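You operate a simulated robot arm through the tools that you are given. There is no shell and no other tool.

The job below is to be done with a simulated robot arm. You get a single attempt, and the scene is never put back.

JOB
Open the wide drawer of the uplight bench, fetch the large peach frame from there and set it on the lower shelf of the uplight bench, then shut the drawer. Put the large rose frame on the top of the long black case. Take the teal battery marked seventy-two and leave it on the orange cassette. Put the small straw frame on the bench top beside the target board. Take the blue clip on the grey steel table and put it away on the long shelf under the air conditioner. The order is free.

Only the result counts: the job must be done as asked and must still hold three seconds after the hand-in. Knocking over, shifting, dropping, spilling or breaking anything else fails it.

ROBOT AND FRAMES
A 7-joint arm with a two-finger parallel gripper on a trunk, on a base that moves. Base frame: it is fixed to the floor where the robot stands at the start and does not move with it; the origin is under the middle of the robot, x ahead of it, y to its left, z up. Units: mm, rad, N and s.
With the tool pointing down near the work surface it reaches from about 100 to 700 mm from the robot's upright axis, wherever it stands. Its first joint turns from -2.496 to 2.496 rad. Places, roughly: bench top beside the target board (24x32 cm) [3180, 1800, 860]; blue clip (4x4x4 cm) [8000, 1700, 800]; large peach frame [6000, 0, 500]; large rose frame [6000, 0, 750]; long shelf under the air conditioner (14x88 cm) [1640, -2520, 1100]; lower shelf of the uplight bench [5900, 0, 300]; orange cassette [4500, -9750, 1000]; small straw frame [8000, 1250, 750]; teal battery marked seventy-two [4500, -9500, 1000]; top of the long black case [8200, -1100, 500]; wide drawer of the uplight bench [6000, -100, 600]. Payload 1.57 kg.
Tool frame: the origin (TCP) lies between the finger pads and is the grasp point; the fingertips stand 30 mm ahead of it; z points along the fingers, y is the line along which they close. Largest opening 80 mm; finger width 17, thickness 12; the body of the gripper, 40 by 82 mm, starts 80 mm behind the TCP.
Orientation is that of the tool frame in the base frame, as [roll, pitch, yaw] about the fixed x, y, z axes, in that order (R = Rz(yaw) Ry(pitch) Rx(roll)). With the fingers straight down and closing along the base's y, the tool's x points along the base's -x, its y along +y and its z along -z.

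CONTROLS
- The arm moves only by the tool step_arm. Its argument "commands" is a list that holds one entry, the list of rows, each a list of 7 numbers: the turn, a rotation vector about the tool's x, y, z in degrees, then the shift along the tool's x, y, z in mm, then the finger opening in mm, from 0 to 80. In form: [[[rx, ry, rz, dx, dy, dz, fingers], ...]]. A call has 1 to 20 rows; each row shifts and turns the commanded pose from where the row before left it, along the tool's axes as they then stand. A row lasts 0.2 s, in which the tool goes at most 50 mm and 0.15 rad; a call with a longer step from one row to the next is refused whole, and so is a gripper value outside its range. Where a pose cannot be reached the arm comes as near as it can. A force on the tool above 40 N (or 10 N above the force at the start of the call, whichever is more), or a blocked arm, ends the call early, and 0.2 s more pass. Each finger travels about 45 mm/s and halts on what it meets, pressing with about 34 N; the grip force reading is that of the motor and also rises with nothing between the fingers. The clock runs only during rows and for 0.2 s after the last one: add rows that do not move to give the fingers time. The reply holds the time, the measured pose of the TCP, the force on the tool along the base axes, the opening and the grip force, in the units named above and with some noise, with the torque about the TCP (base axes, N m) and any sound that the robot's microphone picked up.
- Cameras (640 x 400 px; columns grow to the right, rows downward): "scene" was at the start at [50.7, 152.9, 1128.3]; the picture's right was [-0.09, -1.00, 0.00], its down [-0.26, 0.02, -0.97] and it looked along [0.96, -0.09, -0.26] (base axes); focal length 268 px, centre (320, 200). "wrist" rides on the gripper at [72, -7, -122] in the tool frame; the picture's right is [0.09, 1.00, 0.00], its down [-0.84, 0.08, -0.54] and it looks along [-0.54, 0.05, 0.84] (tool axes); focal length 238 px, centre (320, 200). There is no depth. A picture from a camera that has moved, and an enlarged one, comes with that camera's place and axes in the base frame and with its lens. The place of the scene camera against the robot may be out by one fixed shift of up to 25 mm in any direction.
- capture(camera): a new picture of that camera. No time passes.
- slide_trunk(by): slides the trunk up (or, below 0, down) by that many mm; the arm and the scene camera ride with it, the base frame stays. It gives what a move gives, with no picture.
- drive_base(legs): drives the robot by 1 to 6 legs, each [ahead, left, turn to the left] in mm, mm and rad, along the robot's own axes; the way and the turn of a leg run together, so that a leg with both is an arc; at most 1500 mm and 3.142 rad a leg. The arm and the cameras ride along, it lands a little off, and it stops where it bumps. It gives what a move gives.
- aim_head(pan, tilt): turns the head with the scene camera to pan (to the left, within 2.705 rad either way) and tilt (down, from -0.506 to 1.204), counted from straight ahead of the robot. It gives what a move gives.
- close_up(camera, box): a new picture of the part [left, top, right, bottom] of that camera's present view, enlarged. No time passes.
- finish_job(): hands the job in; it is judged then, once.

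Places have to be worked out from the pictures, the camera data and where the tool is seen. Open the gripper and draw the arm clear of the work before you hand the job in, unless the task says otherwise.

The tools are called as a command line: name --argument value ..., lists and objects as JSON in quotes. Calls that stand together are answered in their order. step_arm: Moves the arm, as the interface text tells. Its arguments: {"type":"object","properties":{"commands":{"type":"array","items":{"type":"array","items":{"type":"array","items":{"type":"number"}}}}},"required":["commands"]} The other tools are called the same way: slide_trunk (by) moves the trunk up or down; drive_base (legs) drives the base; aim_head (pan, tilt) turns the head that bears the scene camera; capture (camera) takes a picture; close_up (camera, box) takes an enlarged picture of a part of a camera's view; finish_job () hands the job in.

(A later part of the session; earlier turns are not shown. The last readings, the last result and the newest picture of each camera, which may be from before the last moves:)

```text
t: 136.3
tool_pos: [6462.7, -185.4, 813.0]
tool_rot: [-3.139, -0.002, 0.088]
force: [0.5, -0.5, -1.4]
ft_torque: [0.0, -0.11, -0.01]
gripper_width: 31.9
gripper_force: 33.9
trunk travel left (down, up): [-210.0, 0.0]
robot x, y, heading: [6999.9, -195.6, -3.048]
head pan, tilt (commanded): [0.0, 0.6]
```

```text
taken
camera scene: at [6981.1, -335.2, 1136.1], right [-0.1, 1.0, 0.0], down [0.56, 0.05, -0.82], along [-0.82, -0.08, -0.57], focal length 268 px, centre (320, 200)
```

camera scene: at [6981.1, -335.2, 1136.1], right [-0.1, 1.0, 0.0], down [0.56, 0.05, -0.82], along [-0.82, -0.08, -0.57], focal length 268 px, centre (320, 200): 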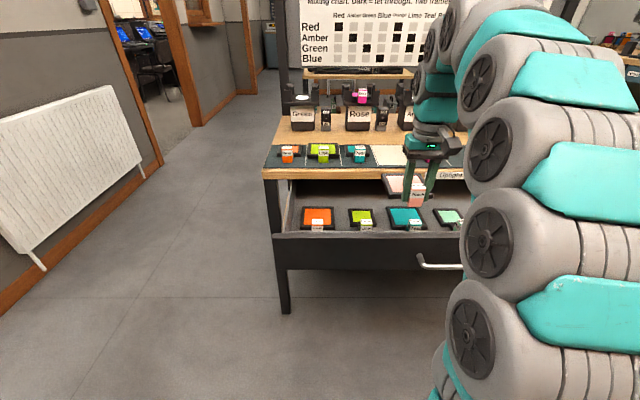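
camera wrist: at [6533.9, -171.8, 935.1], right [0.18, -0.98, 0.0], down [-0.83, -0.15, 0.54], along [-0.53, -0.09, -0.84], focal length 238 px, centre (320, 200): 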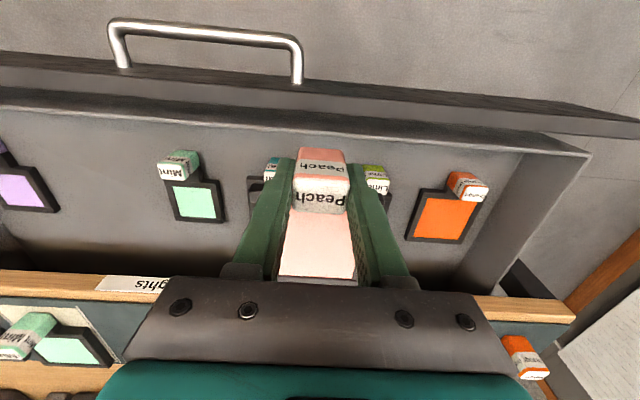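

I'll zoom on the mat from the scene camera to measure the free slot relative to the gripper.

close_up --camera "scene" --box '[260, 100, 480, 238]'

```text
2.90 times, centred on (370, 169) of scene
camera zoom: at [6981.1, -335.2, 1136.1], right [-0.1, 1.0, 0.0], down [0.56, 0.05, -0.82], along [-0.82, -0.08, -0.57], focal length 776 px, centre (175, 290)
```

zoom: 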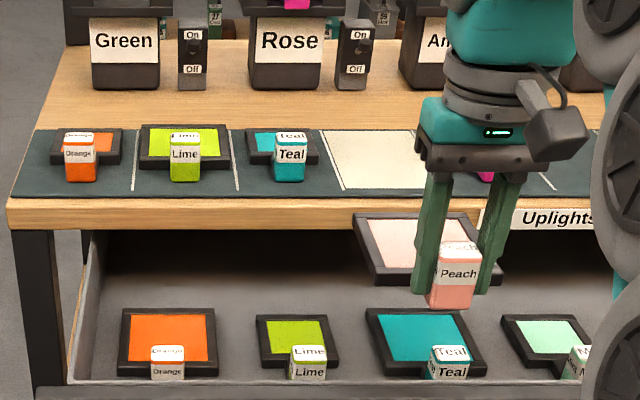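

Slot centre is around y≈−200 between the teal and rose frames. I'll drive forward 200 mm and check alignment before setting the frame down.

drive_base --legs '[[200, 0, -0.006]]'

capture --camera "wrist"

close_up --camera "scene" --box '[250, 60, 490, 210]'

```text
t: 137.9
tool_pos: [6264.5, -200.0, 813.6]
tool_rot: [-3.141, -0.002, 0.081]
force: [-0.3, 0.4, -1.9]
ft_torque: [0.02, -0.09, -0.02]
gripper_width: 31.6
gripper_force: 34.0
trunk travel left (down, up): [-210.0, 0.0]
robot x, y, heading: [6802.7, -212.7, -3.053]
head pan, tilt (commanded): [0.0, 0.6]
```

```text
taken
camera wrist: at [6336.1, -187.7, 935.1], right [0.17, -0.98, 0.0], down [-0.83, -0.15, 0.54], along [-0.53, -0.09, -0.84], focal length 238 px, centre (320, 200)
```

wrist: 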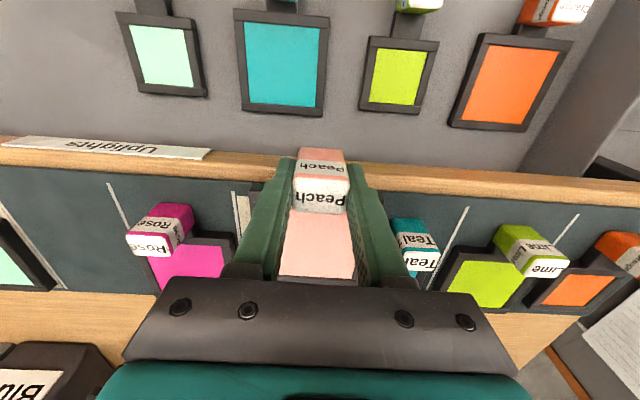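

```text
2.67 times, centred on (370, 135) of scene
camera zoom: at [6782.3, -353.5, 1136.1], right [-0.09, 1.0, 0.0], down [0.56, 0.05, -0.82], along [-0.82, -0.07, -0.57], focal length 714 px, centre (187, 373)
```

zoom: 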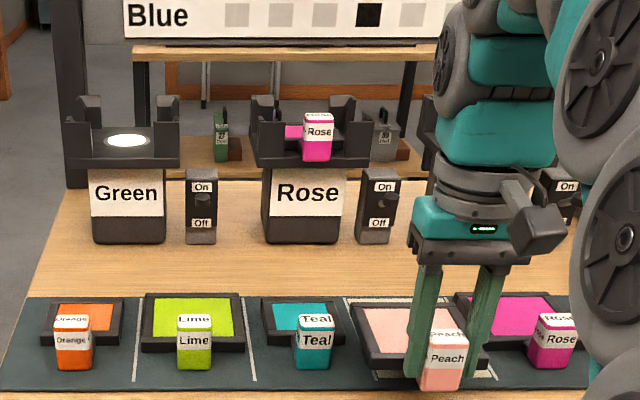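

The peach plate lines up with the gap (plate y −255…−157, gap −268…−140). I'll drive 75 mm further, then lower gently.

drive_base --legs '[[75, 0, 0]]'

close_up --camera "scene" --box '[250, 60, 490, 210]'

capture --camera "wrist"

```text
t: 138.9
tool_pos: [6189.6, -206.7, 811.7]
tool_rot: [-3.139, -0.002, 0.08]
force: [-0.5, 0.2, -1.3]
ft_torque: [-0.03, -0.09, 0.02]
gripper_width: 31.4
gripper_force: 34.0
trunk travel left (down, up): [-210.0, 0.0]
robot x, y, heading: [6725.1, -220.4, -3.054]
head pan, tilt (commanded): [0.0, 0.6]
```

```text
2.67 times, centred on (370, 135) of scene
camera zoom: at [6706.9, -360.2, 1136.1], right [-0.09, 1.0, 0.0], down [0.56, 0.05, -0.82], along [-0.82, -0.07, -0.57], focal length 714 px, centre (187, 373)
```

zoom: 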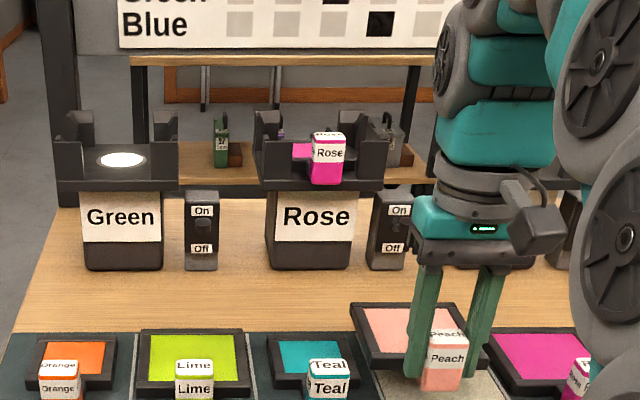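

```text
taken
camera wrist: at [6260.9, -193.9, 935.1], right [0.17, -0.99, 0.0], down [-0.83, -0.15, 0.54], along [-0.53, -0.09, -0.84], focal length 238 px, centre (320, 200)
```

wrist: 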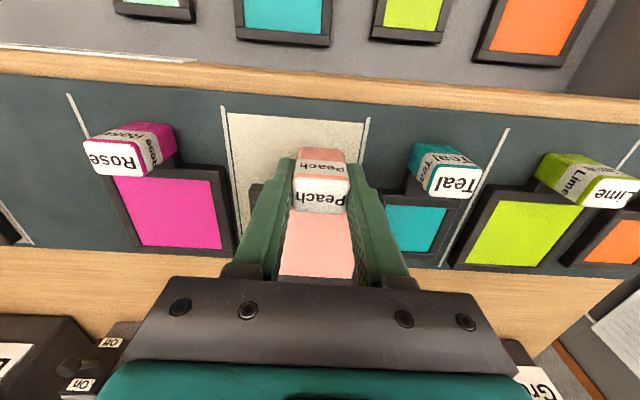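

The block is over the blank card and the plate is centred in the gap. Lowering in small steps and watching the force.

step_arm --commands '[[[0, 0, 0, 0, 0, 10, 10], [0, 0, 0, 0, 0, 3, 10], [0, 0, 0, 0, 0, 2, 10], [0, 0, 0, 0, 0, 0, 10]]]'

```text
t: 139.9
tool_pos: [6189.9, -206.7, 798.2]
tool_rot: [-3.14, -0.001, 0.08]
force: [0.1, -0.2, -1.3]
ft_torque: [0.04, -0.08, -0.04]
gripper_width: 31.6
gripper_force: 33.9
trunk travel left (down, up): [-210.0, 0.0]
robot x, y, heading: [6721.6, -223.8, -3.053]
head pan, tilt (commanded): [0.0, 0.6]
```

No contact yet; lowering further in 2 mm steps.

step_arm --commands '[[[0, 0, 0, 0, 0, 2, 10], [0, 0, 0, 0, 0, 2, 10], [0, 0, 0, 0, 0, 0, 10]]]'

close_up --camera "scene" --box '[250, 100, 490, 250]'

```text
t: 140.7
tool_pos: [6191.8, -205.9, 793.9]
tool_rot: [-3.138, -0.001, 0.081]
force: [-0.2, 0.5, -1.0]
ft_torque: [0.02, -0.1, 0.01]
gripper_width: 31.7
gripper_force: 34.0
trunk travel left (down, up): [-210.0, 0.0]
robot x, y, heading: [6725.1, -218.3, -3.053]
head pan, tilt (commanded): [0.0, 0.6]
```

```text
2.67 times, centred on (370, 175) of scene
camera zoom: at [6706.9, -360.2, 1136.1], right [-0.09, 1.0, 0.0], down [0.56, 0.05, -0.82], along [-0.82, -0.07, -0.57], focal length 714 px, centre (187, 267)
```

zoom: 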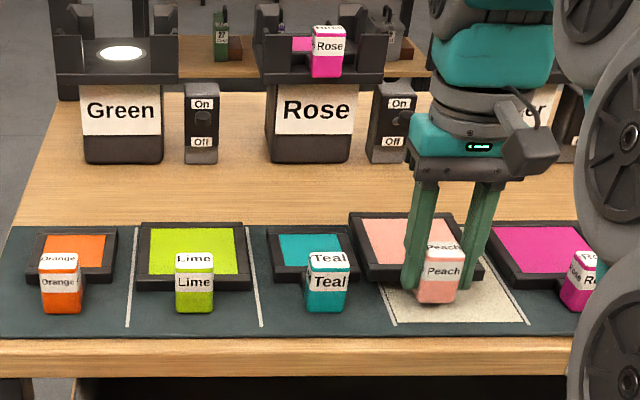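

Close to the mat; continuing down a few more millimetres.

step_arm --commands '[[[0, 0, 0, 0, 0, 2, 10], [0, 0, 0, 0, 0, 2, 10], [0, 0, 0, 0, 0, 0, 10]]]'

```text
t: 141.5
tool_pos: [6190.1, -205.8, 791.2]
tool_rot: [-3.14, 0.0, 0.08]
force: [0.2, 0.1, -1.3]
ft_torque: [0.02, -0.07, -0.01]
gripper_width: 31.5
gripper_force: 33.9
trunk travel left (down, up): [-210.0, 0.0]
robot x, y, heading: [6725.1, -214.0, -3.057]
head pan, tilt (commanded): [0.0, 0.6]
```

step_arm --commands '[[[0, 0, 0, 0, 0, 2, 10], [0, 0, 0, 0, 0, 2, 10], [0, 0, 0, 0, 0, 0, 10]]]'

close_up --camera "scene" --box '[330, 150, 490, 250]'

```text
t: 142.3
tool_pos: [6189.7, -205.1, 786.0]
tool_rot: [-3.141, -0.002, 0.081]
force: [-0.3, -0.4, -0.9]
ft_torque: [0.01, -0.1, 0.02]
gripper_width: 31.7
gripper_force: 34.1
trunk travel left (down, up): [-210.0, 0.0]
robot x, y, heading: [6727.2, -219.4, -3.056]
head pan, tilt (commanded): [0.0, 0.6]
```

```text
4.00 times, centred on (410, 200) of scene
camera zoom: at [6706.9, -360.2, 1136.1], right [-0.09, 1.0, 0.0], down [0.56, 0.05, -0.82], along [-0.82, -0.07, -0.57], focal length 1071 px, centre (-40, 200)
```

zoom: 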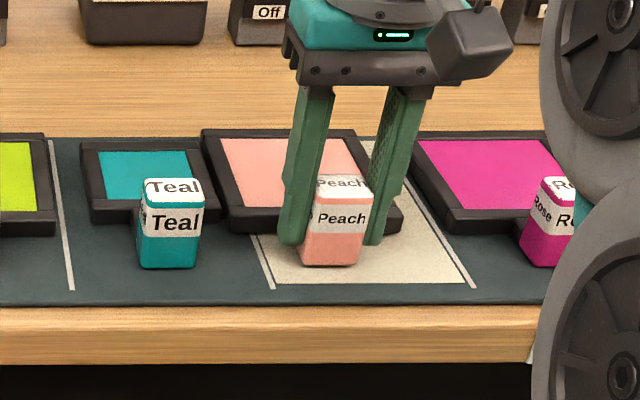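

Still no contact reading; continuing down gently.

step_arm --commands '[[[0, 0, 0, 0, 0, 1.5, 10], [0, 0, 0, 0, 0, 1.5, 10], [0, 0, 0, 0, 0, 0, 10]]]'

```text
t: 143.1
tool_pos: [6190.5, -206.4, 784.2]
tool_rot: [-3.14, 0.0, 0.08]
force: [1.7, 0.7, 10.7]
ft_torque: [-0.33, -0.1, 0.03]
gripper_width: 31.5
gripper_force: 34.2
trunk travel left (down, up): [-210.0, 0.0]
robot x, y, heading: [6724.5, -216.7, -3.05]
head pan, tilt (commanded): [0.0, 0.6]
```

Contact at z≈784. I'll release the frame and rise clear.

step_arm --commands '[[[0, 0, 0, 0, 0, -1, 40], [0, 0, 0, 0, 0, 0, 60], [0, 0, 0, 0, 0, 0, 60], [0, 0, 0, 0, 0, -25, 60], [0, 0, 0, 0, 0, -30, 60]]]'

capture --camera "wrist"

close_up --camera "scene" --box '[250, 100, 490, 250]'

```text
t: 144.3
tool_pos: [6191.5, -207.0, 839.6]
tool_rot: [3.142, -0.001, 0.08]
force: [0.4, -0.4, 0.0]
ft_torque: [0.04, 0.0, -0.01]
gripper_width: 59.9
gripper_force: 0.1
trunk travel left (down, up): [-210.0, 0.0]
robot x, y, heading: [6722.0, -216.7, -3.052]
head pan, tilt (commanded): [0.0, 0.6]
```

```text
taken
camera wrist: at [6261.4, -194.3, 960.8], right [0.17, -0.99, 0.0], down [-0.83, -0.15, 0.54], along [-0.53, -0.09, -0.84], focal length 238 px, centre (320, 200)
```

wrist: 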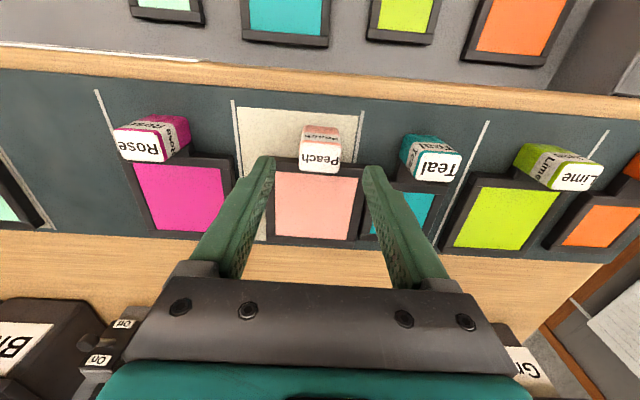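

```text
2.67 times, centred on (370, 175) of scene
camera zoom: at [6706.9, -360.2, 1136.1], right [-0.09, 1.0, 0.0], down [0.56, 0.05, -0.83], along [-0.82, -0.07, -0.56], focal length 714 px, centre (187, 267)
```

zoom: 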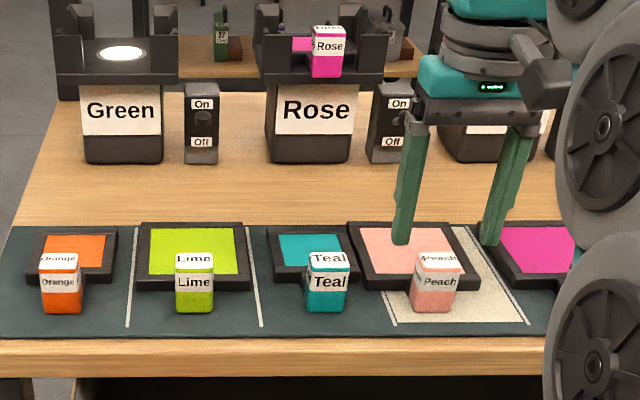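

The peach frame sits on the card slot and neighbours are unmoved. Now I'll back off, lower closed fingers in front of the handle bar and push the drawer shut with the base.

drive_base --legs '[[-385, 0, 0], [0, -113, 0]]'

capture --camera "wrist"

capture --camera "scene"

```text
t: 147.6
tool_pos: [6566.2, -55.5, 838.6]
tool_rot: [-3.139, -0.004, 0.076]
force: [-0.2, -0.2, 0.6]
ft_torque: [-0.02, 0.01, -0.04]
gripper_width: 60.1
gripper_force: 0.1
trunk travel left (down, up): [-210.0, 0.0]
robot x, y, heading: [7097.8, -68.6, -3.054]
head pan, tilt (commanded): [0.0, 0.6]
```

```text
taken
camera wrist: at [6637.1, -44.1, 960.6], right [0.17, -0.99, 0.0], down [-0.83, -0.14, 0.54], along [-0.53, -0.09, -0.84], focal length 238 px, centre (320, 200)
```

wrist: 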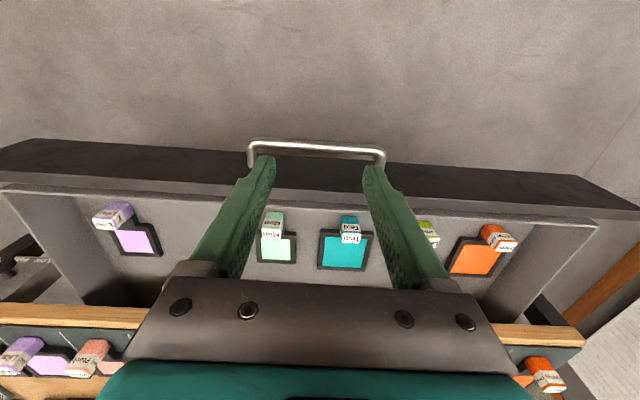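

```text
taken
camera scene: at [7081.9, -211.6, 1136.1], right [-0.09, 1.0, 0.0], down [0.56, 0.05, -0.83], along [-0.82, -0.07, -0.56], focal length 268 px, centre (320, 200)
```

scene: 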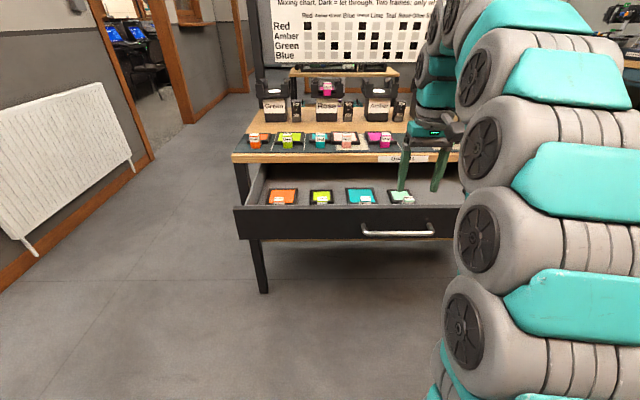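

The bar is at x≈6525, y≈−60, about 30 mm ahead of my fingers. I'll close the fingers, tilt slightly and descend in front of the bar.

step_arm --commands '[[[0, 0, 0, 0, 0, 36, 20], [0, 0, 0, 0, 0, 36, 0], [0, 0, 0, 0, 0, 36, 0], [0, 0, 0, 0, 0, 36, 0], [0, 0, 0, 0, 0, 36, 0], [0, -8, 0, 0, 0, 0, 0]]]'

close_up --camera "scene" --box '[330, 150, 490, 250]'

capture --camera "wrist"

```text
t: 149.0
tool_pos: [6566.4, -56.0, 659.8]
tool_rot: [-3.139, 0.138, 0.078]
force: [0.2, -0.5, 0.9]
ft_torque: [0.0, 0.0, 0.0]
gripper_width: 0.0
gripper_force: 21.2
trunk travel left (down, up): [-210.0, 0.0]
robot x, y, heading: [7102.2, -70.2, -3.06]
head pan, tilt (commanded): [0.0, 0.6]
```

```text
4.00 times, centred on (410, 200) of scene
camera zoom: at [7081.9, -211.6, 1136.1], right [-0.09, 1.0, 0.0], down [0.56, 0.05, -0.82], along [-0.82, -0.07, -0.57], focal length 1071 px, centre (-40, 200)
```

zoom: 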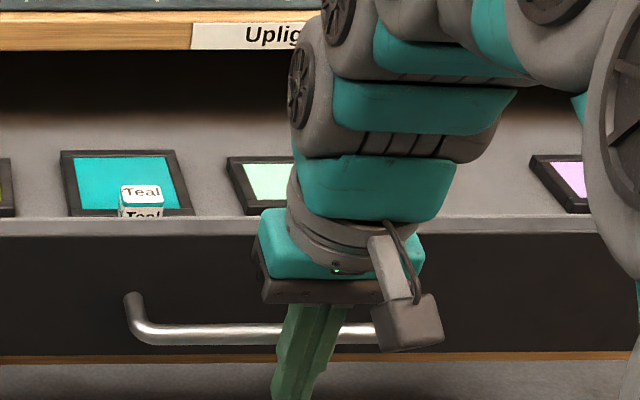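

```text
taken
camera wrist: at [6654.2, -41.7, 769.7], right [0.17, -0.99, -0.01], down [-0.75, -0.14, 0.65], along [-0.64, -0.1, -0.76], focal length 238 px, centre (320, 200)
```

wrist: 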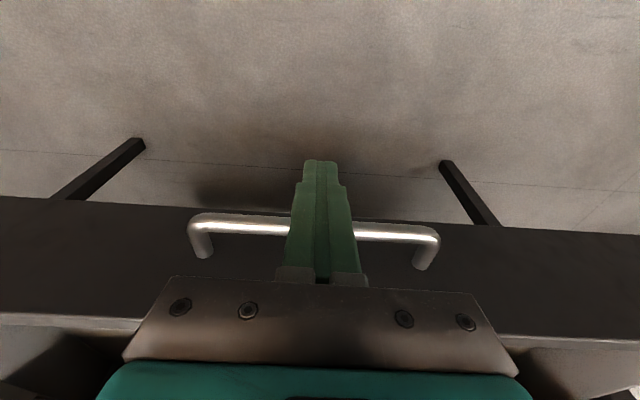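

Fingers are right in front of the bar's middle. Driving forward to push the drawer.

drive_base --legs '[[160, 0, 0]]'

close_up --camera "scene" --box '[230, 80, 490, 242]'

```text
t: 150.4
tool_pos: [6403.4, -70.3, 659.4]
tool_rot: [-3.14, 0.136, 0.079]
force: [-0.2, 0.5, -0.4]
ft_torque: [-0.01, 0.0, -0.01]
gripper_width: 0.0
gripper_force: 21.1
trunk travel left (down, up): [-210.0, 0.0]
robot x, y, heading: [6936.5, -83.0, -3.053]
head pan, tilt (commanded): [0.0, 0.6]
```

```text
2.46 times, centred on (360, 161) of scene
camera zoom: at [6920.4, -225.7, 1136.1], right [-0.09, 1.0, 0.0], down [0.56, 0.05, -0.83], along [-0.82, -0.07, -0.56], focal length 659 px, centre (222, 296)
```

zoom: 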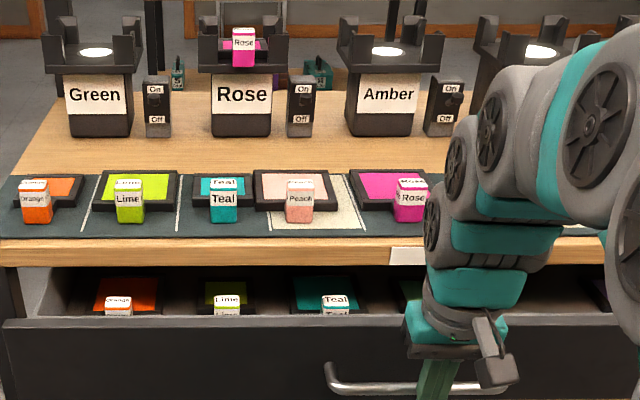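

The drawer slides easily. Pushing further.

drive_base --legs '[[122, 0, 0]]'

capture --camera "wrist"

close_up --camera "scene" --box '[230, 100, 550, 300]'

```text
t: 151.7
tool_pos: [6282.4, -80.5, 659.4]
tool_rot: [-3.14, 0.139, 0.078]
force: [-0.6, 0.6, 0.2]
ft_torque: [0.0, 0.03, 0.01]
gripper_width: 0.0
gripper_force: 21.0
trunk travel left (down, up): [-210.0, 0.0]
robot x, y, heading: [6817.9, -96.9, -3.059]
head pan, tilt (commanded): [0.0, 0.6]
```

```text
taken
camera wrist: at [6369.6, -66.7, 770.3], right [0.17, -0.99, -0.01], down [-0.75, -0.14, 0.65], along [-0.64, -0.1, -0.76], focal length 238 px, centre (320, 200)
```

wrist: 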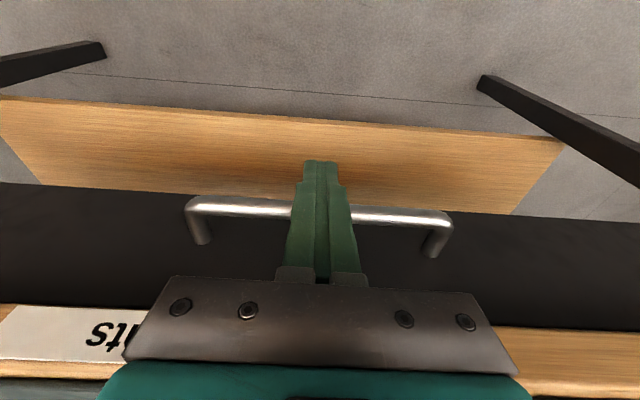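

```text
2.00 times, centred on (390, 200) of scene
camera zoom: at [6797.7, -236.3, 1136.1], right [-0.09, 1.0, 0.0], down [0.56, 0.05, -0.83], along [-0.82, -0.07, -0.56], focal length 536 px, centre (180, 200)
```

zoom: 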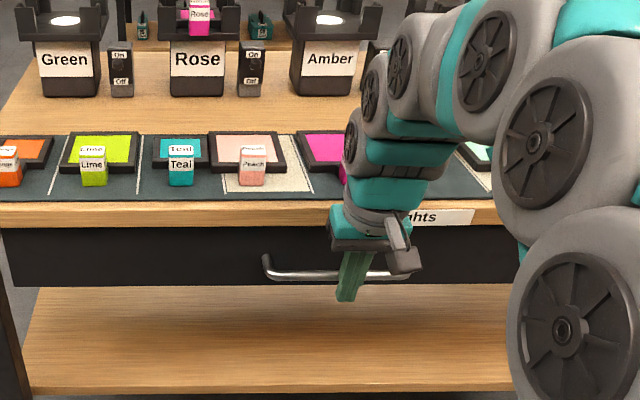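

Nearly shut; finishing the last ~20 mm with the arm so the force guard can tell me when it's home.

step_arm --commands '[[[0, 0, 0, -5.9, 0, 0.8, 0], [0, 0, 0, -5.9, 0, 0.8, 0], [0, 0, 0, -3, 0, 0.4, 0], [0, 0, 0, -3, 0, 0.4, 0], [0, 0, 0, 0, 0, 0, 0]]]'

```text
t: 152.4
tool_pos: [6270.9, -81.7, 659.5]
tool_rot: [-3.141, 0.132, 0.078]
force: [15.0, 0.9, 4.4]
ft_torque: [-0.05, -0.12, 0.05]
gripper_width: 0.0
gripper_force: 21.4
trunk travel left (down, up): [-210.0, 0.0]
robot x, y, heading: [6813.6, -94.3, -3.066]
head pan, tilt (commanded): [0.0, 0.6]
stopped in row 3: the force on the tool passed its limit at 45 N (the readings are from after the stop); the commanded pose is now the measured one
```

Force rose to 45 N at x≈6270, which matches the closed bar position. I'll back off and verify visually.

step_arm --commands '[[[0, 0, 0, 25, 0, -3.5, 0], [0, 0, 0, 25, 0, -3.5, 0]]]'

capture --camera "wrist"

close_up --camera "scene" --box '[230, 120, 550, 320]'

```text
t: 153.0
tool_pos: [6323.5, -75.6, 658.6]
tool_rot: [-3.14, 0.13, 0.08]
force: [0.0, 0.7, -0.7]
ft_torque: [0.01, 0.0, -0.02]
gripper_width: 0.0
gripper_force: 21.7
trunk travel left (down, up): [-210.0, 0.0]
robot x, y, heading: [6821.1, -93.4, -3.057]
head pan, tilt (commanded): [0.0, 0.6]
```

```text
taken
camera wrist: at [6409.1, -62.9, 771.3], right [0.17, -0.99, -0.01], down [-0.75, -0.14, 0.64], along [-0.64, -0.1, -0.76], focal length 238 px, centre (320, 200)
```

wrist: 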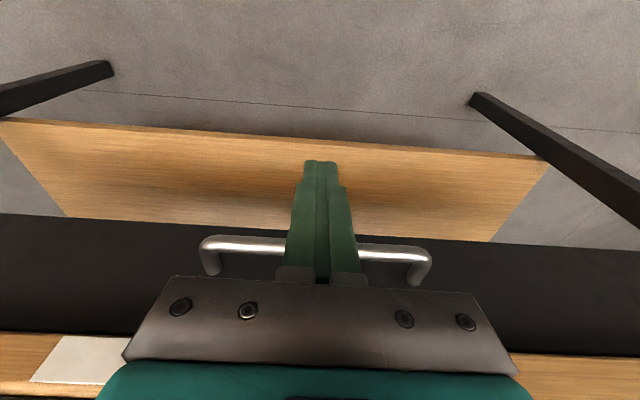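

```text
2.00 times, centred on (390, 220) of scene
camera zoom: at [6798.2, -236.2, 1136.1], right [-0.09, 1.0, 0.0], down [0.56, 0.05, -0.82], along [-0.82, -0.07, -0.57], focal length 536 px, centre (180, 160)
```

zoom: 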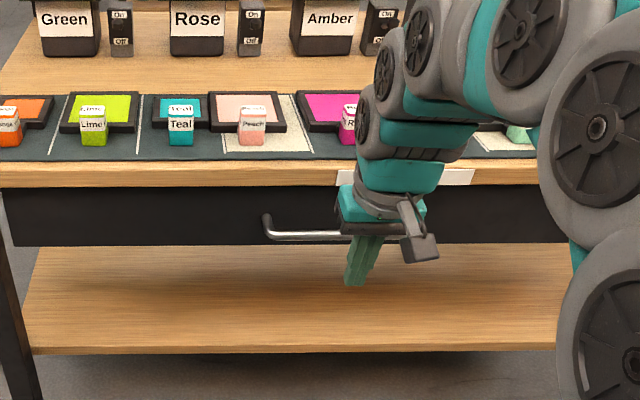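

The bar is back at its pre-opening position, so the drawer is shut. Now I'll raise, open and tilt the tool ~35° to regrasp the peach block, and move left.

step_arm --commands '[[[0, 0, 0, -5.6, 0, -42.6, 0], [0, 0, 0, -5.6, 0, -42.6, 30], [0, 0, 0, -5.6, 0, -42.6, 60], [0, 0, 0, -5.6, 0, -42.6, 60], [0, -7, 0, 0, 0, 0, 60], [0, -7, 0, 0, 0, 0, 60], [0, -7, 0, 0, 0, 0, 60], [0, -6.5, 0, 0, 0, 0, 60]]]'

drive_base --legs '[[20, 131, 0]]'

capture --camera "wrist"

capture --camera "scene"

```text
t: 154.8
tool_pos: [6321.3, -76.7, 831.7]
tool_rot: [-3.137, 0.611, 0.08]
force: [-0.3, 0.0, -0.1]
ft_torque: [-0.02, -0.03, 0.02]
gripper_width: 60.2
gripper_force: 0.1
trunk travel left (down, up): [-210.0, 0.0]
robot x, y, heading: [6815.5, -90.7, -3.055]
head pan, tilt (commanded): [0.0, 0.6]
```

```text
t: 156.1
tool_pos: [6313.4, -207.8, 833.0]
tool_rot: [-3.141, 0.612, 0.079]
force: [0.1, -0.1, -0.4]
ft_torque: [0.02, -0.01, -0.03]
gripper_width: 60.1
gripper_force: 0.0
trunk travel left (down, up): [-210.0, 0.0]
robot x, y, heading: [6805.3, -225.3, -3.057]
head pan, tilt (commanded): [0.0, 0.6]
```

```text
taken
camera wrist: at [6440.3, -191.1, 890.9], right [0.15, -0.99, -0.05], down [-0.37, -0.11, 0.92], along [-0.92, -0.12, -0.38], focal length 238 px, centre (320, 200)
```

wrist: 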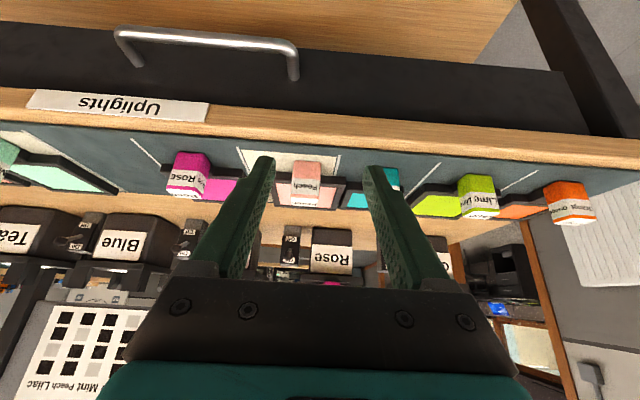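

```text
taken
camera scene: at [6789.5, -367.5, 1136.1], right [-0.09, 1.0, 0.0], down [0.56, 0.05, -0.83], along [-0.82, -0.07, -0.56], focal length 268 px, centre (320, 200)
```

scene: 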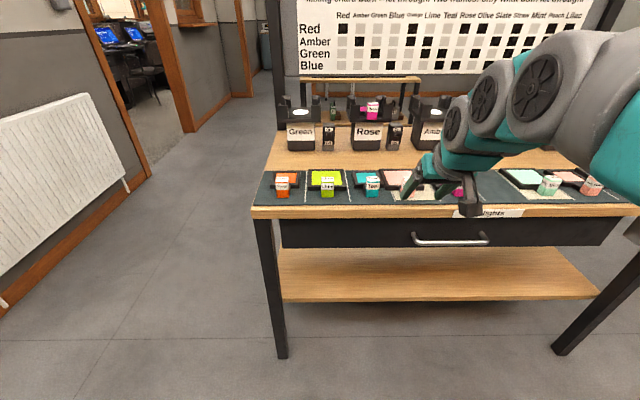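

The drawer is closed. The peach block reads at y≈−206 as released. I'll move in with the tilted tool, fingers straddling the block, and grip.

step_arm --commands '[[[0, 0, 0, -20.7, -3.6, 36.5, 60], [0, 0, 0, -20.7, -3.6, 36.5, 60], [0, 0, 0, -10.4, -1.8, 18.3, 60], [0, 0, 0, 0, 0, 0, 60]]]'

capture --camera "wrist"

close_up --camera "scene" --box '[330, 130, 530, 255]'

```text
t: 157.1
tool_pos: [6216.5, -204.3, 787.9]
tool_rot: [-3.14, 0.611, 0.078]
force: [0.4, 0.0, -0.4]
ft_torque: [0.02, 0.02, 0.01]
gripper_width: 60.0
gripper_force: 0.0
trunk travel left (down, up): [-210.0, 0.0]
robot x, y, heading: [6810.5, -222.7, -3.053]
head pan, tilt (commanded): [0.0, 0.6]
```

```text
taken
camera wrist: at [6344.2, -188.8, 846.4], right [0.15, -0.99, -0.05], down [-0.37, -0.11, 0.92], along [-0.92, -0.12, -0.38], focal length 238 px, centre (320, 200)
```

wrist: 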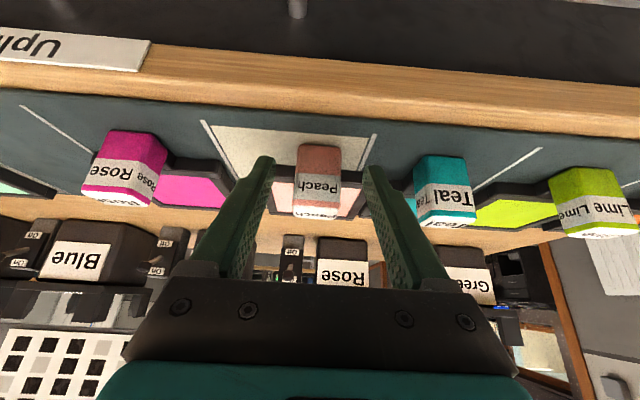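

```text
3.20 times, centred on (430, 192) of scene
camera zoom: at [6789.4, -367.5, 1136.1], right [-0.09, 1.0, 0.0], down [0.56, 0.05, -0.83], along [-0.82, -0.07, -0.56], focal length 857 px, centre (-32, 224)
```

zoom: 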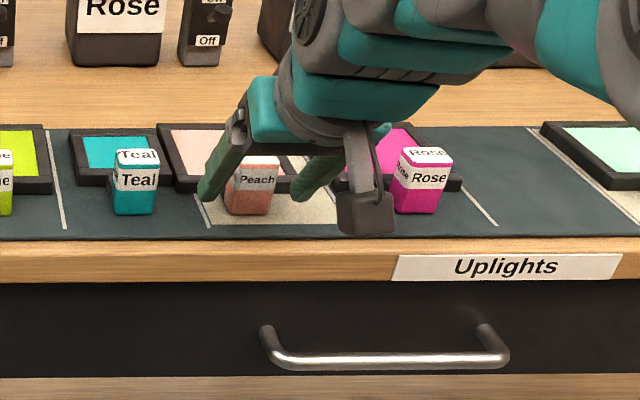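

Well aligned. Final approach and grip.

step_arm --commands '[[[0, 0, 0, -4.6, 0, 8.7, 60], [0, 0, 0, -4.7, 0, 8.7, 60], [0, 0, 0, 0, 0, 0, 30], [0, 0, 0, 0, 0, 0, 10], [0, 0, 0, 0, 0, 0, 10], [0, 0, 0, 0, 0, 0, 10]]]'

close_up --camera "scene" --box '[330, 130, 530, 255]'

```text
t: 158.5
tool_pos: [6199.3, -206.3, 779.7]
tool_rot: [-3.139, 0.611, 0.078]
force: [-2.3, 1.9, 1.0]
ft_torque: [0.03, 0.12, -0.09]
gripper_width: 32.0
gripper_force: 33.9
trunk travel left (down, up): [-210.0, 0.0]
robot x, y, heading: [6808.0, -227.3, -3.056]
head pan, tilt (commanded): [0.0, 0.6]
```

```text
3.20 times, centred on (430, 192) of scene
camera zoom: at [6789.4, -367.4, 1136.1], right [-0.09, 1.0, 0.0], down [0.56, 0.05, -0.83], along [-0.82, -0.07, -0.56], focal length 857 px, centre (-32, 224)
```

zoom: 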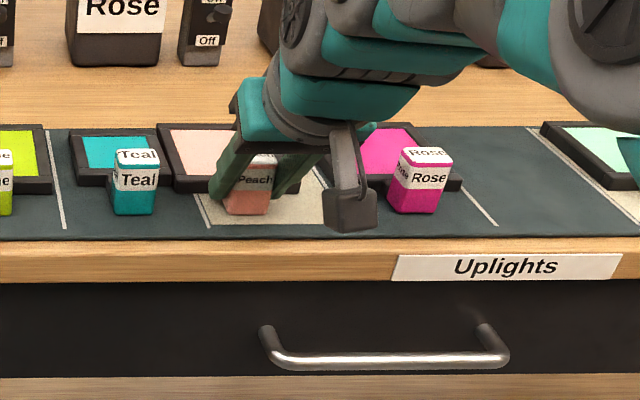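

Gripped. I'll lift the frame ~30 mm, check it hangs level and doesn't drag the teal frame, then back away.

step_arm --commands '[[[0, 0, 0, -4.3, 0, -6.1, 10], [0, 0, 0, -8.6, 0, -12.3, 10], [0, 0, 0, -4.3, 0, -6.1, 10]]]'

close_up --camera "scene" --box '[330, 130, 530, 255]'

capture --camera "wrist"

```text
t: 159.3
tool_pos: [6199.2, -206.4, 808.8]
tool_rot: [-3.138, 0.609, 0.077]
force: [-0.1, -0.1, -1.5]
ft_torque: [0.01, -0.09, 0.01]
gripper_width: 31.5
gripper_force: 34.0
trunk travel left (down, up): [-210.0, 0.0]
robot x, y, heading: [6807.6, -226.6, -3.056]
head pan, tilt (commanded): [0.0, 0.6]
```

```text
3.20 times, centred on (430, 192) of scene
camera zoom: at [6789.4, -367.5, 1136.1], right [-0.09, 1.0, 0.0], down [0.56, 0.05, -0.82], along [-0.82, -0.07, -0.57], focal length 857 px, centre (-32, 224)
```

zoom: 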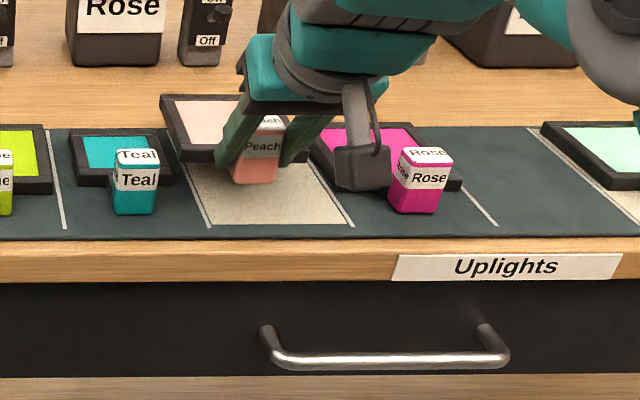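

```text
taken
camera wrist: at [6327.1, -190.5, 867.0], right [0.15, -0.99, -0.05], down [-0.37, -0.11, 0.92], along [-0.92, -0.12, -0.38], focal length 238 px, centre (320, 200)
```

wrist: 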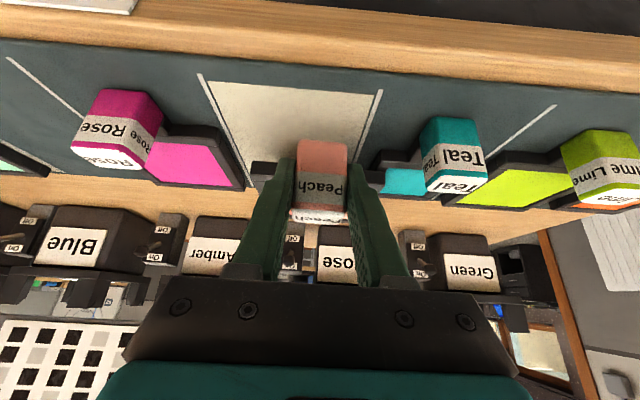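

Held level and clear of its neighbours. I'll back away 220 mm and lower trunk and arm toward the lower-shelf height.

drive_base --legs '[[-220, 0, 0]]'

slide_trunk --by -210

step_arm --commands '[[[0, 0, 0, 23, 0, 32.8, 10], [0, 0, 0, 23, 0, 32.8, 10], [0, 0, 0, 23, 0, 32.8, 10], [0, 0, 0, 23, 0, 32.8, 10]]]'

aim_head --pan 0.0 --tilt 0.5

capture --camera "wrist"

capture --camera "scene"

```text
t: 161.0
tool_pos: [6417.9, -187.6, 808.3]
tool_rot: [-3.139, 0.612, 0.077]
force: [0.4, 0.4, -2.4]
ft_torque: [0.01, -0.08, 0.0]
gripper_width: 31.4
gripper_force: 33.7
trunk travel left (down, up): [-210.0, 0.0]
robot x, y, heading: [7021.6, -208.5, -3.061]
head pan, tilt (commanded): [0.0, 0.6]
```

```text
t: 163.2
tool_pos: [6417.7, -187.0, 599.0]
tool_rot: [-3.14, 0.612, 0.076]
force: [-0.1, -0.7, -1.4]
ft_torque: [-0.02, -0.07, -0.02]
gripper_width: 32.1
gripper_force: 34.1
trunk travel left (down, up): [0.0, 210.0]
robot x, y, heading: [7025.1, -208.8, -3.058]
head pan, tilt (commanded): [0.0, 0.6]
```

```text
t: 164.2
tool_pos: [6414.5, -188.1, 440.9]
tool_rot: [-3.139, 0.613, 0.078]
force: [-0.3, 1.0, -0.4]
ft_torque: [-0.01, -0.09, 0.0]
gripper_width: 32.0
gripper_force: 34.2
trunk travel left (down, up): [0.0, 210.0]
robot x, y, heading: [7031.3, -208.2, -3.062]
head pan, tilt (commanded): [0.0, 0.6]
```

```text
t: 164.9
tool_pos: [6415.5, -188.5, 441.4]
tool_rot: [-3.139, 0.61, 0.077]
force: [-0.7, -0.3, -0.6]
ft_torque: [0.01, -0.15, 0.01]
gripper_width: 31.6
gripper_force: 34.0
trunk travel left (down, up): [0.0, 210.0]
robot x, y, heading: [7021.1, -209.2, -3.055]
head pan, tilt (commanded): [0.0, 0.499]
```

```text
taken
camera wrist: at [6544.2, -171.4, 499.9], right [0.15, -0.99, -0.05], down [-0.37, -0.11, 0.92], along [-0.92, -0.12, -0.38], focal length 238 px, centre (320, 200)
```

wrist: 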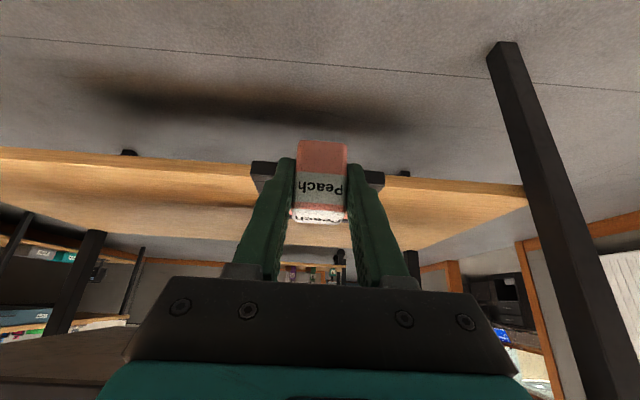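

```text
taken
camera scene: at [7005.0, -349.2, 935.5], right [-0.08, 1.0, 0.0], down [0.48, 0.04, -0.88], along [-0.87, -0.07, -0.48], focal length 268 px, centre (320, 200)
```

scene: 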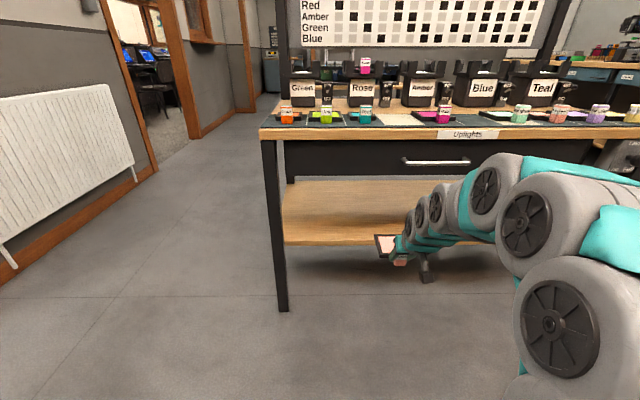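

Both cameras now see the shelf. Zooming the wrist view to measure the shelf's front edge and height.

close_up --camera "wrist" --box '[370, 130, 530, 260]'

close_up --camera "scene" --box '[260, 160, 480, 298]'

```text
3.08 times, centred on (450, 195) of wrist
camera zoom: at [6544.2, -171.4, 499.9], right [0.15, -0.99, -0.05], down [-0.37, -0.11, 0.92], along [-0.92, -0.12, -0.38], focal length 733 px, centre (-80, 215)
```

zoom: 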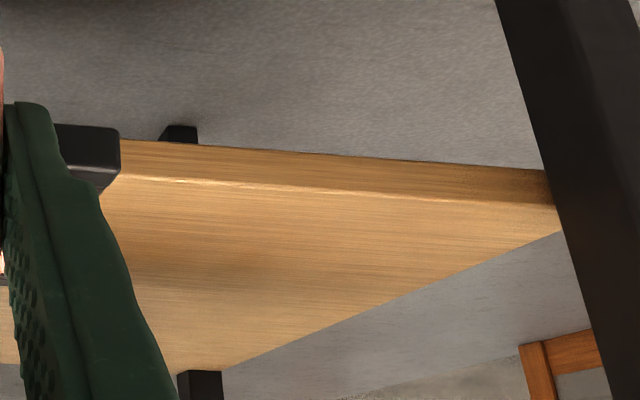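

```text
2.90 times, centred on (370, 229) of scene
camera zoom: at [7005.0, -349.2, 935.5], right [-0.08, 1.0, 0.0], down [0.48, 0.04, -0.88], along [-0.87, -0.07, -0.48], focal length 776 px, centre (175, 116)
```

zoom: 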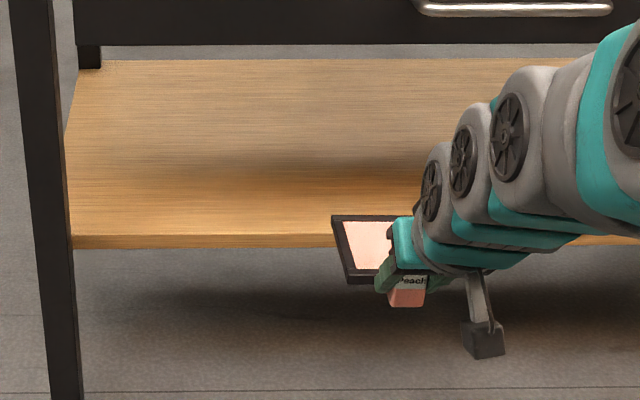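

Shelf front edge ≈ x 6186 (at y −200), top z ≈ 318. I'll shift left to clear the handle bar, lower to ~30 mm above shelf height and move in.

step_arm --commands '[[[0, 0, 0, 16, 0, 22.9, 10], [0, 0, 0, 16, 0, 22.9, 10]]]'

drive_base --legs '[[0, 100, 0], [150, 0, 0]]'

capture --camera "wrist"

capture --camera "scene"

```text
t: 165.5
tool_pos: [6417.6, -187.8, 385.1]
tool_rot: [-3.14, 0.615, 0.077]
force: [-0.5, -0.3, -2.2]
ft_torque: [-0.01, -0.1, -0.02]
gripper_width: 31.9
gripper_force: 34.2
trunk travel left (down, up): [0.0, 210.0]
robot x, y, heading: [7025.1, -209.1, -3.061]
head pan, tilt (commanded): [0.0, 0.499]
```

```text
t: 167.6
tool_pos: [6276.0, -300.0, 384.3]
tool_rot: [-3.14, 0.611, 0.075]
force: [0.3, 0.0, -1.8]
ft_torque: [0.02, -0.11, -0.01]
gripper_width: 31.7
gripper_force: 34.3
trunk travel left (down, up): [0.0, 210.0]
robot x, y, heading: [6883.9, -317.7, -3.057]
head pan, tilt (commanded): [0.0, 0.499]
```

```text
taken
camera wrist: at [6403.8, -283.8, 442.2], right [0.15, -0.99, -0.05], down [-0.37, -0.11, 0.92], along [-0.92, -0.12, -0.38], focal length 238 px, centre (320, 200)
```

wrist: 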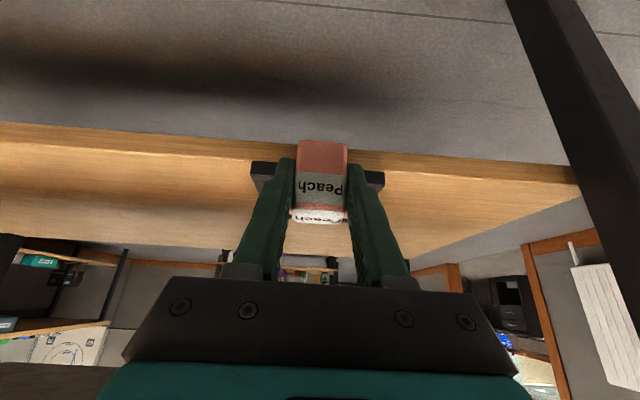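

```text
taken
camera scene: at [6862.8, -461.6, 935.5], right [-0.08, 1.0, 0.0], down [0.48, 0.04, -0.88], along [-0.87, -0.07, -0.48], focal length 268 px, centre (320, 200)
```

scene: 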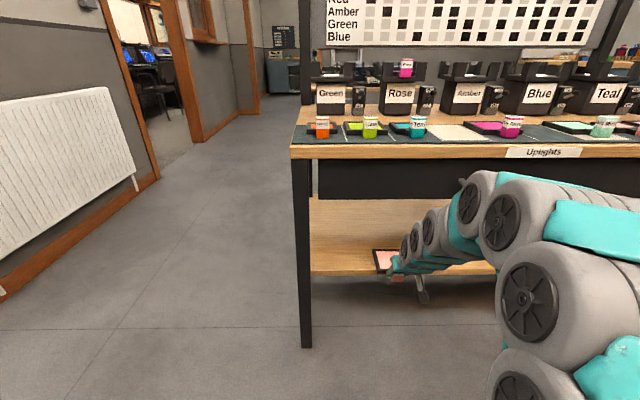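

Zooming to re-measure the shelf edge from this closer position.

close_up --camera "wrist" --box '[370, 100, 590, 240]'

close_up --camera "scene" --box '[300, 180, 500, 305]'

```text
2.86 times, centred on (480, 170) of wrist
camera zoom: at [6403.8, -283.8, 442.2], right [0.15, -0.99, -0.05], down [-0.37, -0.11, 0.92], along [-0.92, -0.12, -0.38], focal length 681 px, centre (-137, 286)
```

zoom: 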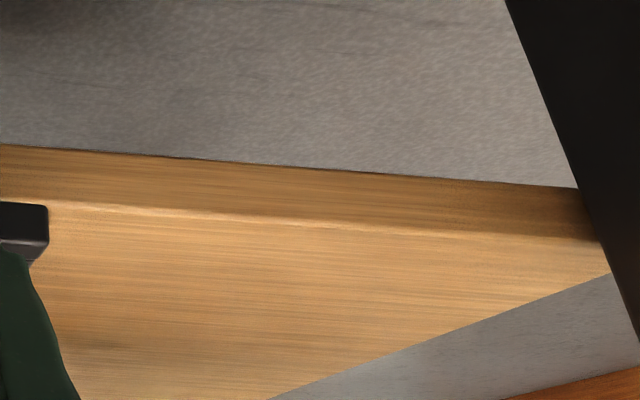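

```text
3.20 times, centred on (400, 242) of scene
camera zoom: at [6862.8, -461.6, 935.5], right [-0.08, 1.0, 0.0], down [0.48, 0.04, -0.88], along [-0.87, -0.07, -0.48], focal length 857 px, centre (64, 64)
```

zoom: 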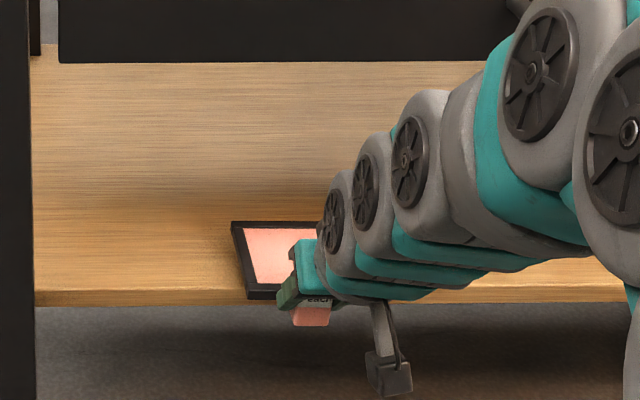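

Shelf top is at z≈320–329 with the front edge near x≈6200 here; my frame bottom is ~20–28 mm above it. Moving in 105 mm.

drive_base --legs '[[105, 0, 0]]'

capture --camera "wrist"

close_up --camera "scene" --box '[300, 160, 540, 310]'

```text
t: 168.8
tool_pos: [6174.6, -309.2, 383.7]
tool_rot: [-3.139, 0.61, 0.076]
force: [-0.1, 0.0, -1.3]
ft_torque: [0.01, -0.08, 0.0]
gripper_width: 31.8
gripper_force: 34.1
trunk travel left (down, up): [0.0, 210.0]
robot x, y, heading: [6783.1, -328.7, -3.061]
head pan, tilt (commanded): [0.0, 0.499]
```

```text
taken
camera wrist: at [6302.0, -292.6, 442.2], right [0.15, -0.99, -0.05], down [-0.37, -0.11, 0.92], along [-0.92, -0.12, -0.38], focal length 238 px, centre (320, 200)
```

wrist: 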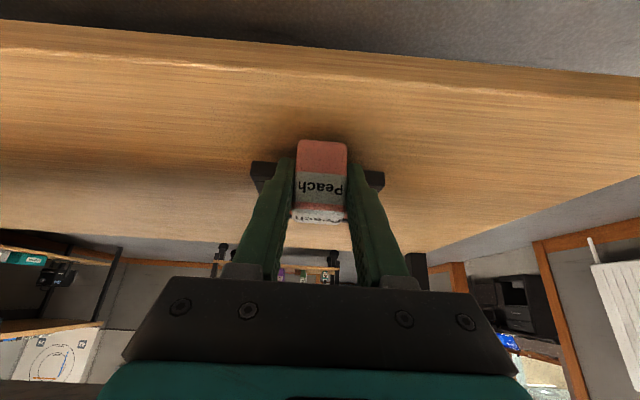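

```text
2.67 times, centred on (420, 235) of scene
camera zoom: at [6761.1, -470.2, 935.5], right [-0.08, 1.0, 0.0], down [0.48, 0.04, -0.88], along [-0.87, -0.07, -0.48], focal length 714 px, centre (53, 107)
```

zoom: 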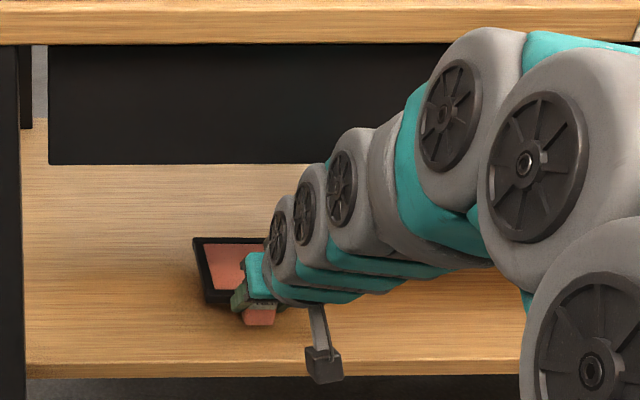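

The block is ~28 mm inside the shelf front. Lowering gently until contact.

step_arm --commands '[[[0, 0, 0, 6.9, 0, 9.8, 10], [0, 0, 0, 1.7, 0, 2.5, 10], [0, 0, 0, 1.7, 0, 2.5, 10], [0, 0, 0, 0, 0, 0, 10]]]'

```text
t: 169.8
tool_pos: [6173.8, -307.9, 366.2]
tool_rot: [-3.139, 0.61, 0.077]
force: [0.8, 0.0, -2.2]
ft_torque: [0.0, -0.14, 0.04]
gripper_width: 31.7
gripper_force: 33.7
trunk travel left (down, up): [0.0, 210.0]
robot x, y, heading: [6783.9, -327.4, -3.058]
head pan, tilt (commanded): [0.0, 0.499]
```

step_arm --commands '[[[0, 0, 0, 1.15, 0, 1.64, 10], [0, 0, 0, 1.15, 0, 1.64, 10], [0, 0, 0, 0, 0, 0, 10]]]'

capture --camera "wrist"

```text
t: 170.6
tool_pos: [6172.8, -307.1, 361.1]
tool_rot: [-3.139, 0.61, 0.077]
force: [0.3, 1.5, -1.2]
ft_torque: [0.02, -0.12, 0.01]
gripper_width: 31.5
gripper_force: 33.6
trunk travel left (down, up): [0.0, 210.0]
robot x, y, heading: [6778.9, -328.5, -3.062]
head pan, tilt (commanded): [0.0, 0.499]
```

```text
taken
camera wrist: at [6301.7, -291.9, 420.1], right [0.15, -0.99, -0.05], down [-0.37, -0.11, 0.92], along [-0.92, -0.12, -0.38], focal length 238 px, centre (320, 200)
```

wrist: 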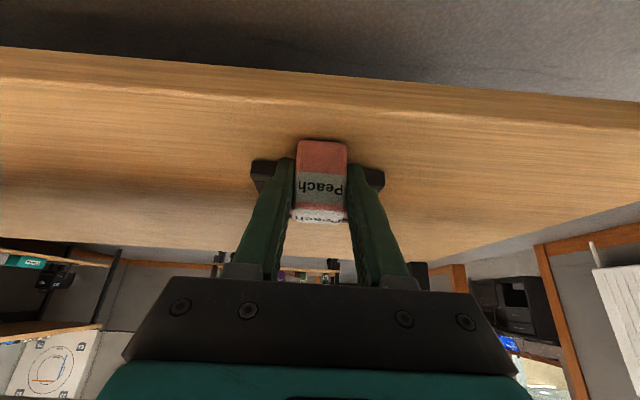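

No contact yet. Continue down in 2 mm steps.

step_arm --commands '[[[0, 0, 0, 1.15, 0, 1.64, 10], [0, 0, 0, 1.15, 0, 1.64, 10], [0, 0, 0, 0, 0, 0, 10]]]'

```text
t: 171.4
tool_pos: [6173.5, -308.9, 359.5]
tool_rot: [-3.138, 0.613, 0.078]
force: [7.7, -2.5, 24.5]
ft_torque: [-0.29, -0.22, 0.11]
gripper_width: 31.5
gripper_force: 33.7
trunk travel left (down, up): [0.0, 210.0]
robot x, y, heading: [6784.9, -333.0, -3.058]
head pan, tilt (commanded): [0.0, 0.499]
```

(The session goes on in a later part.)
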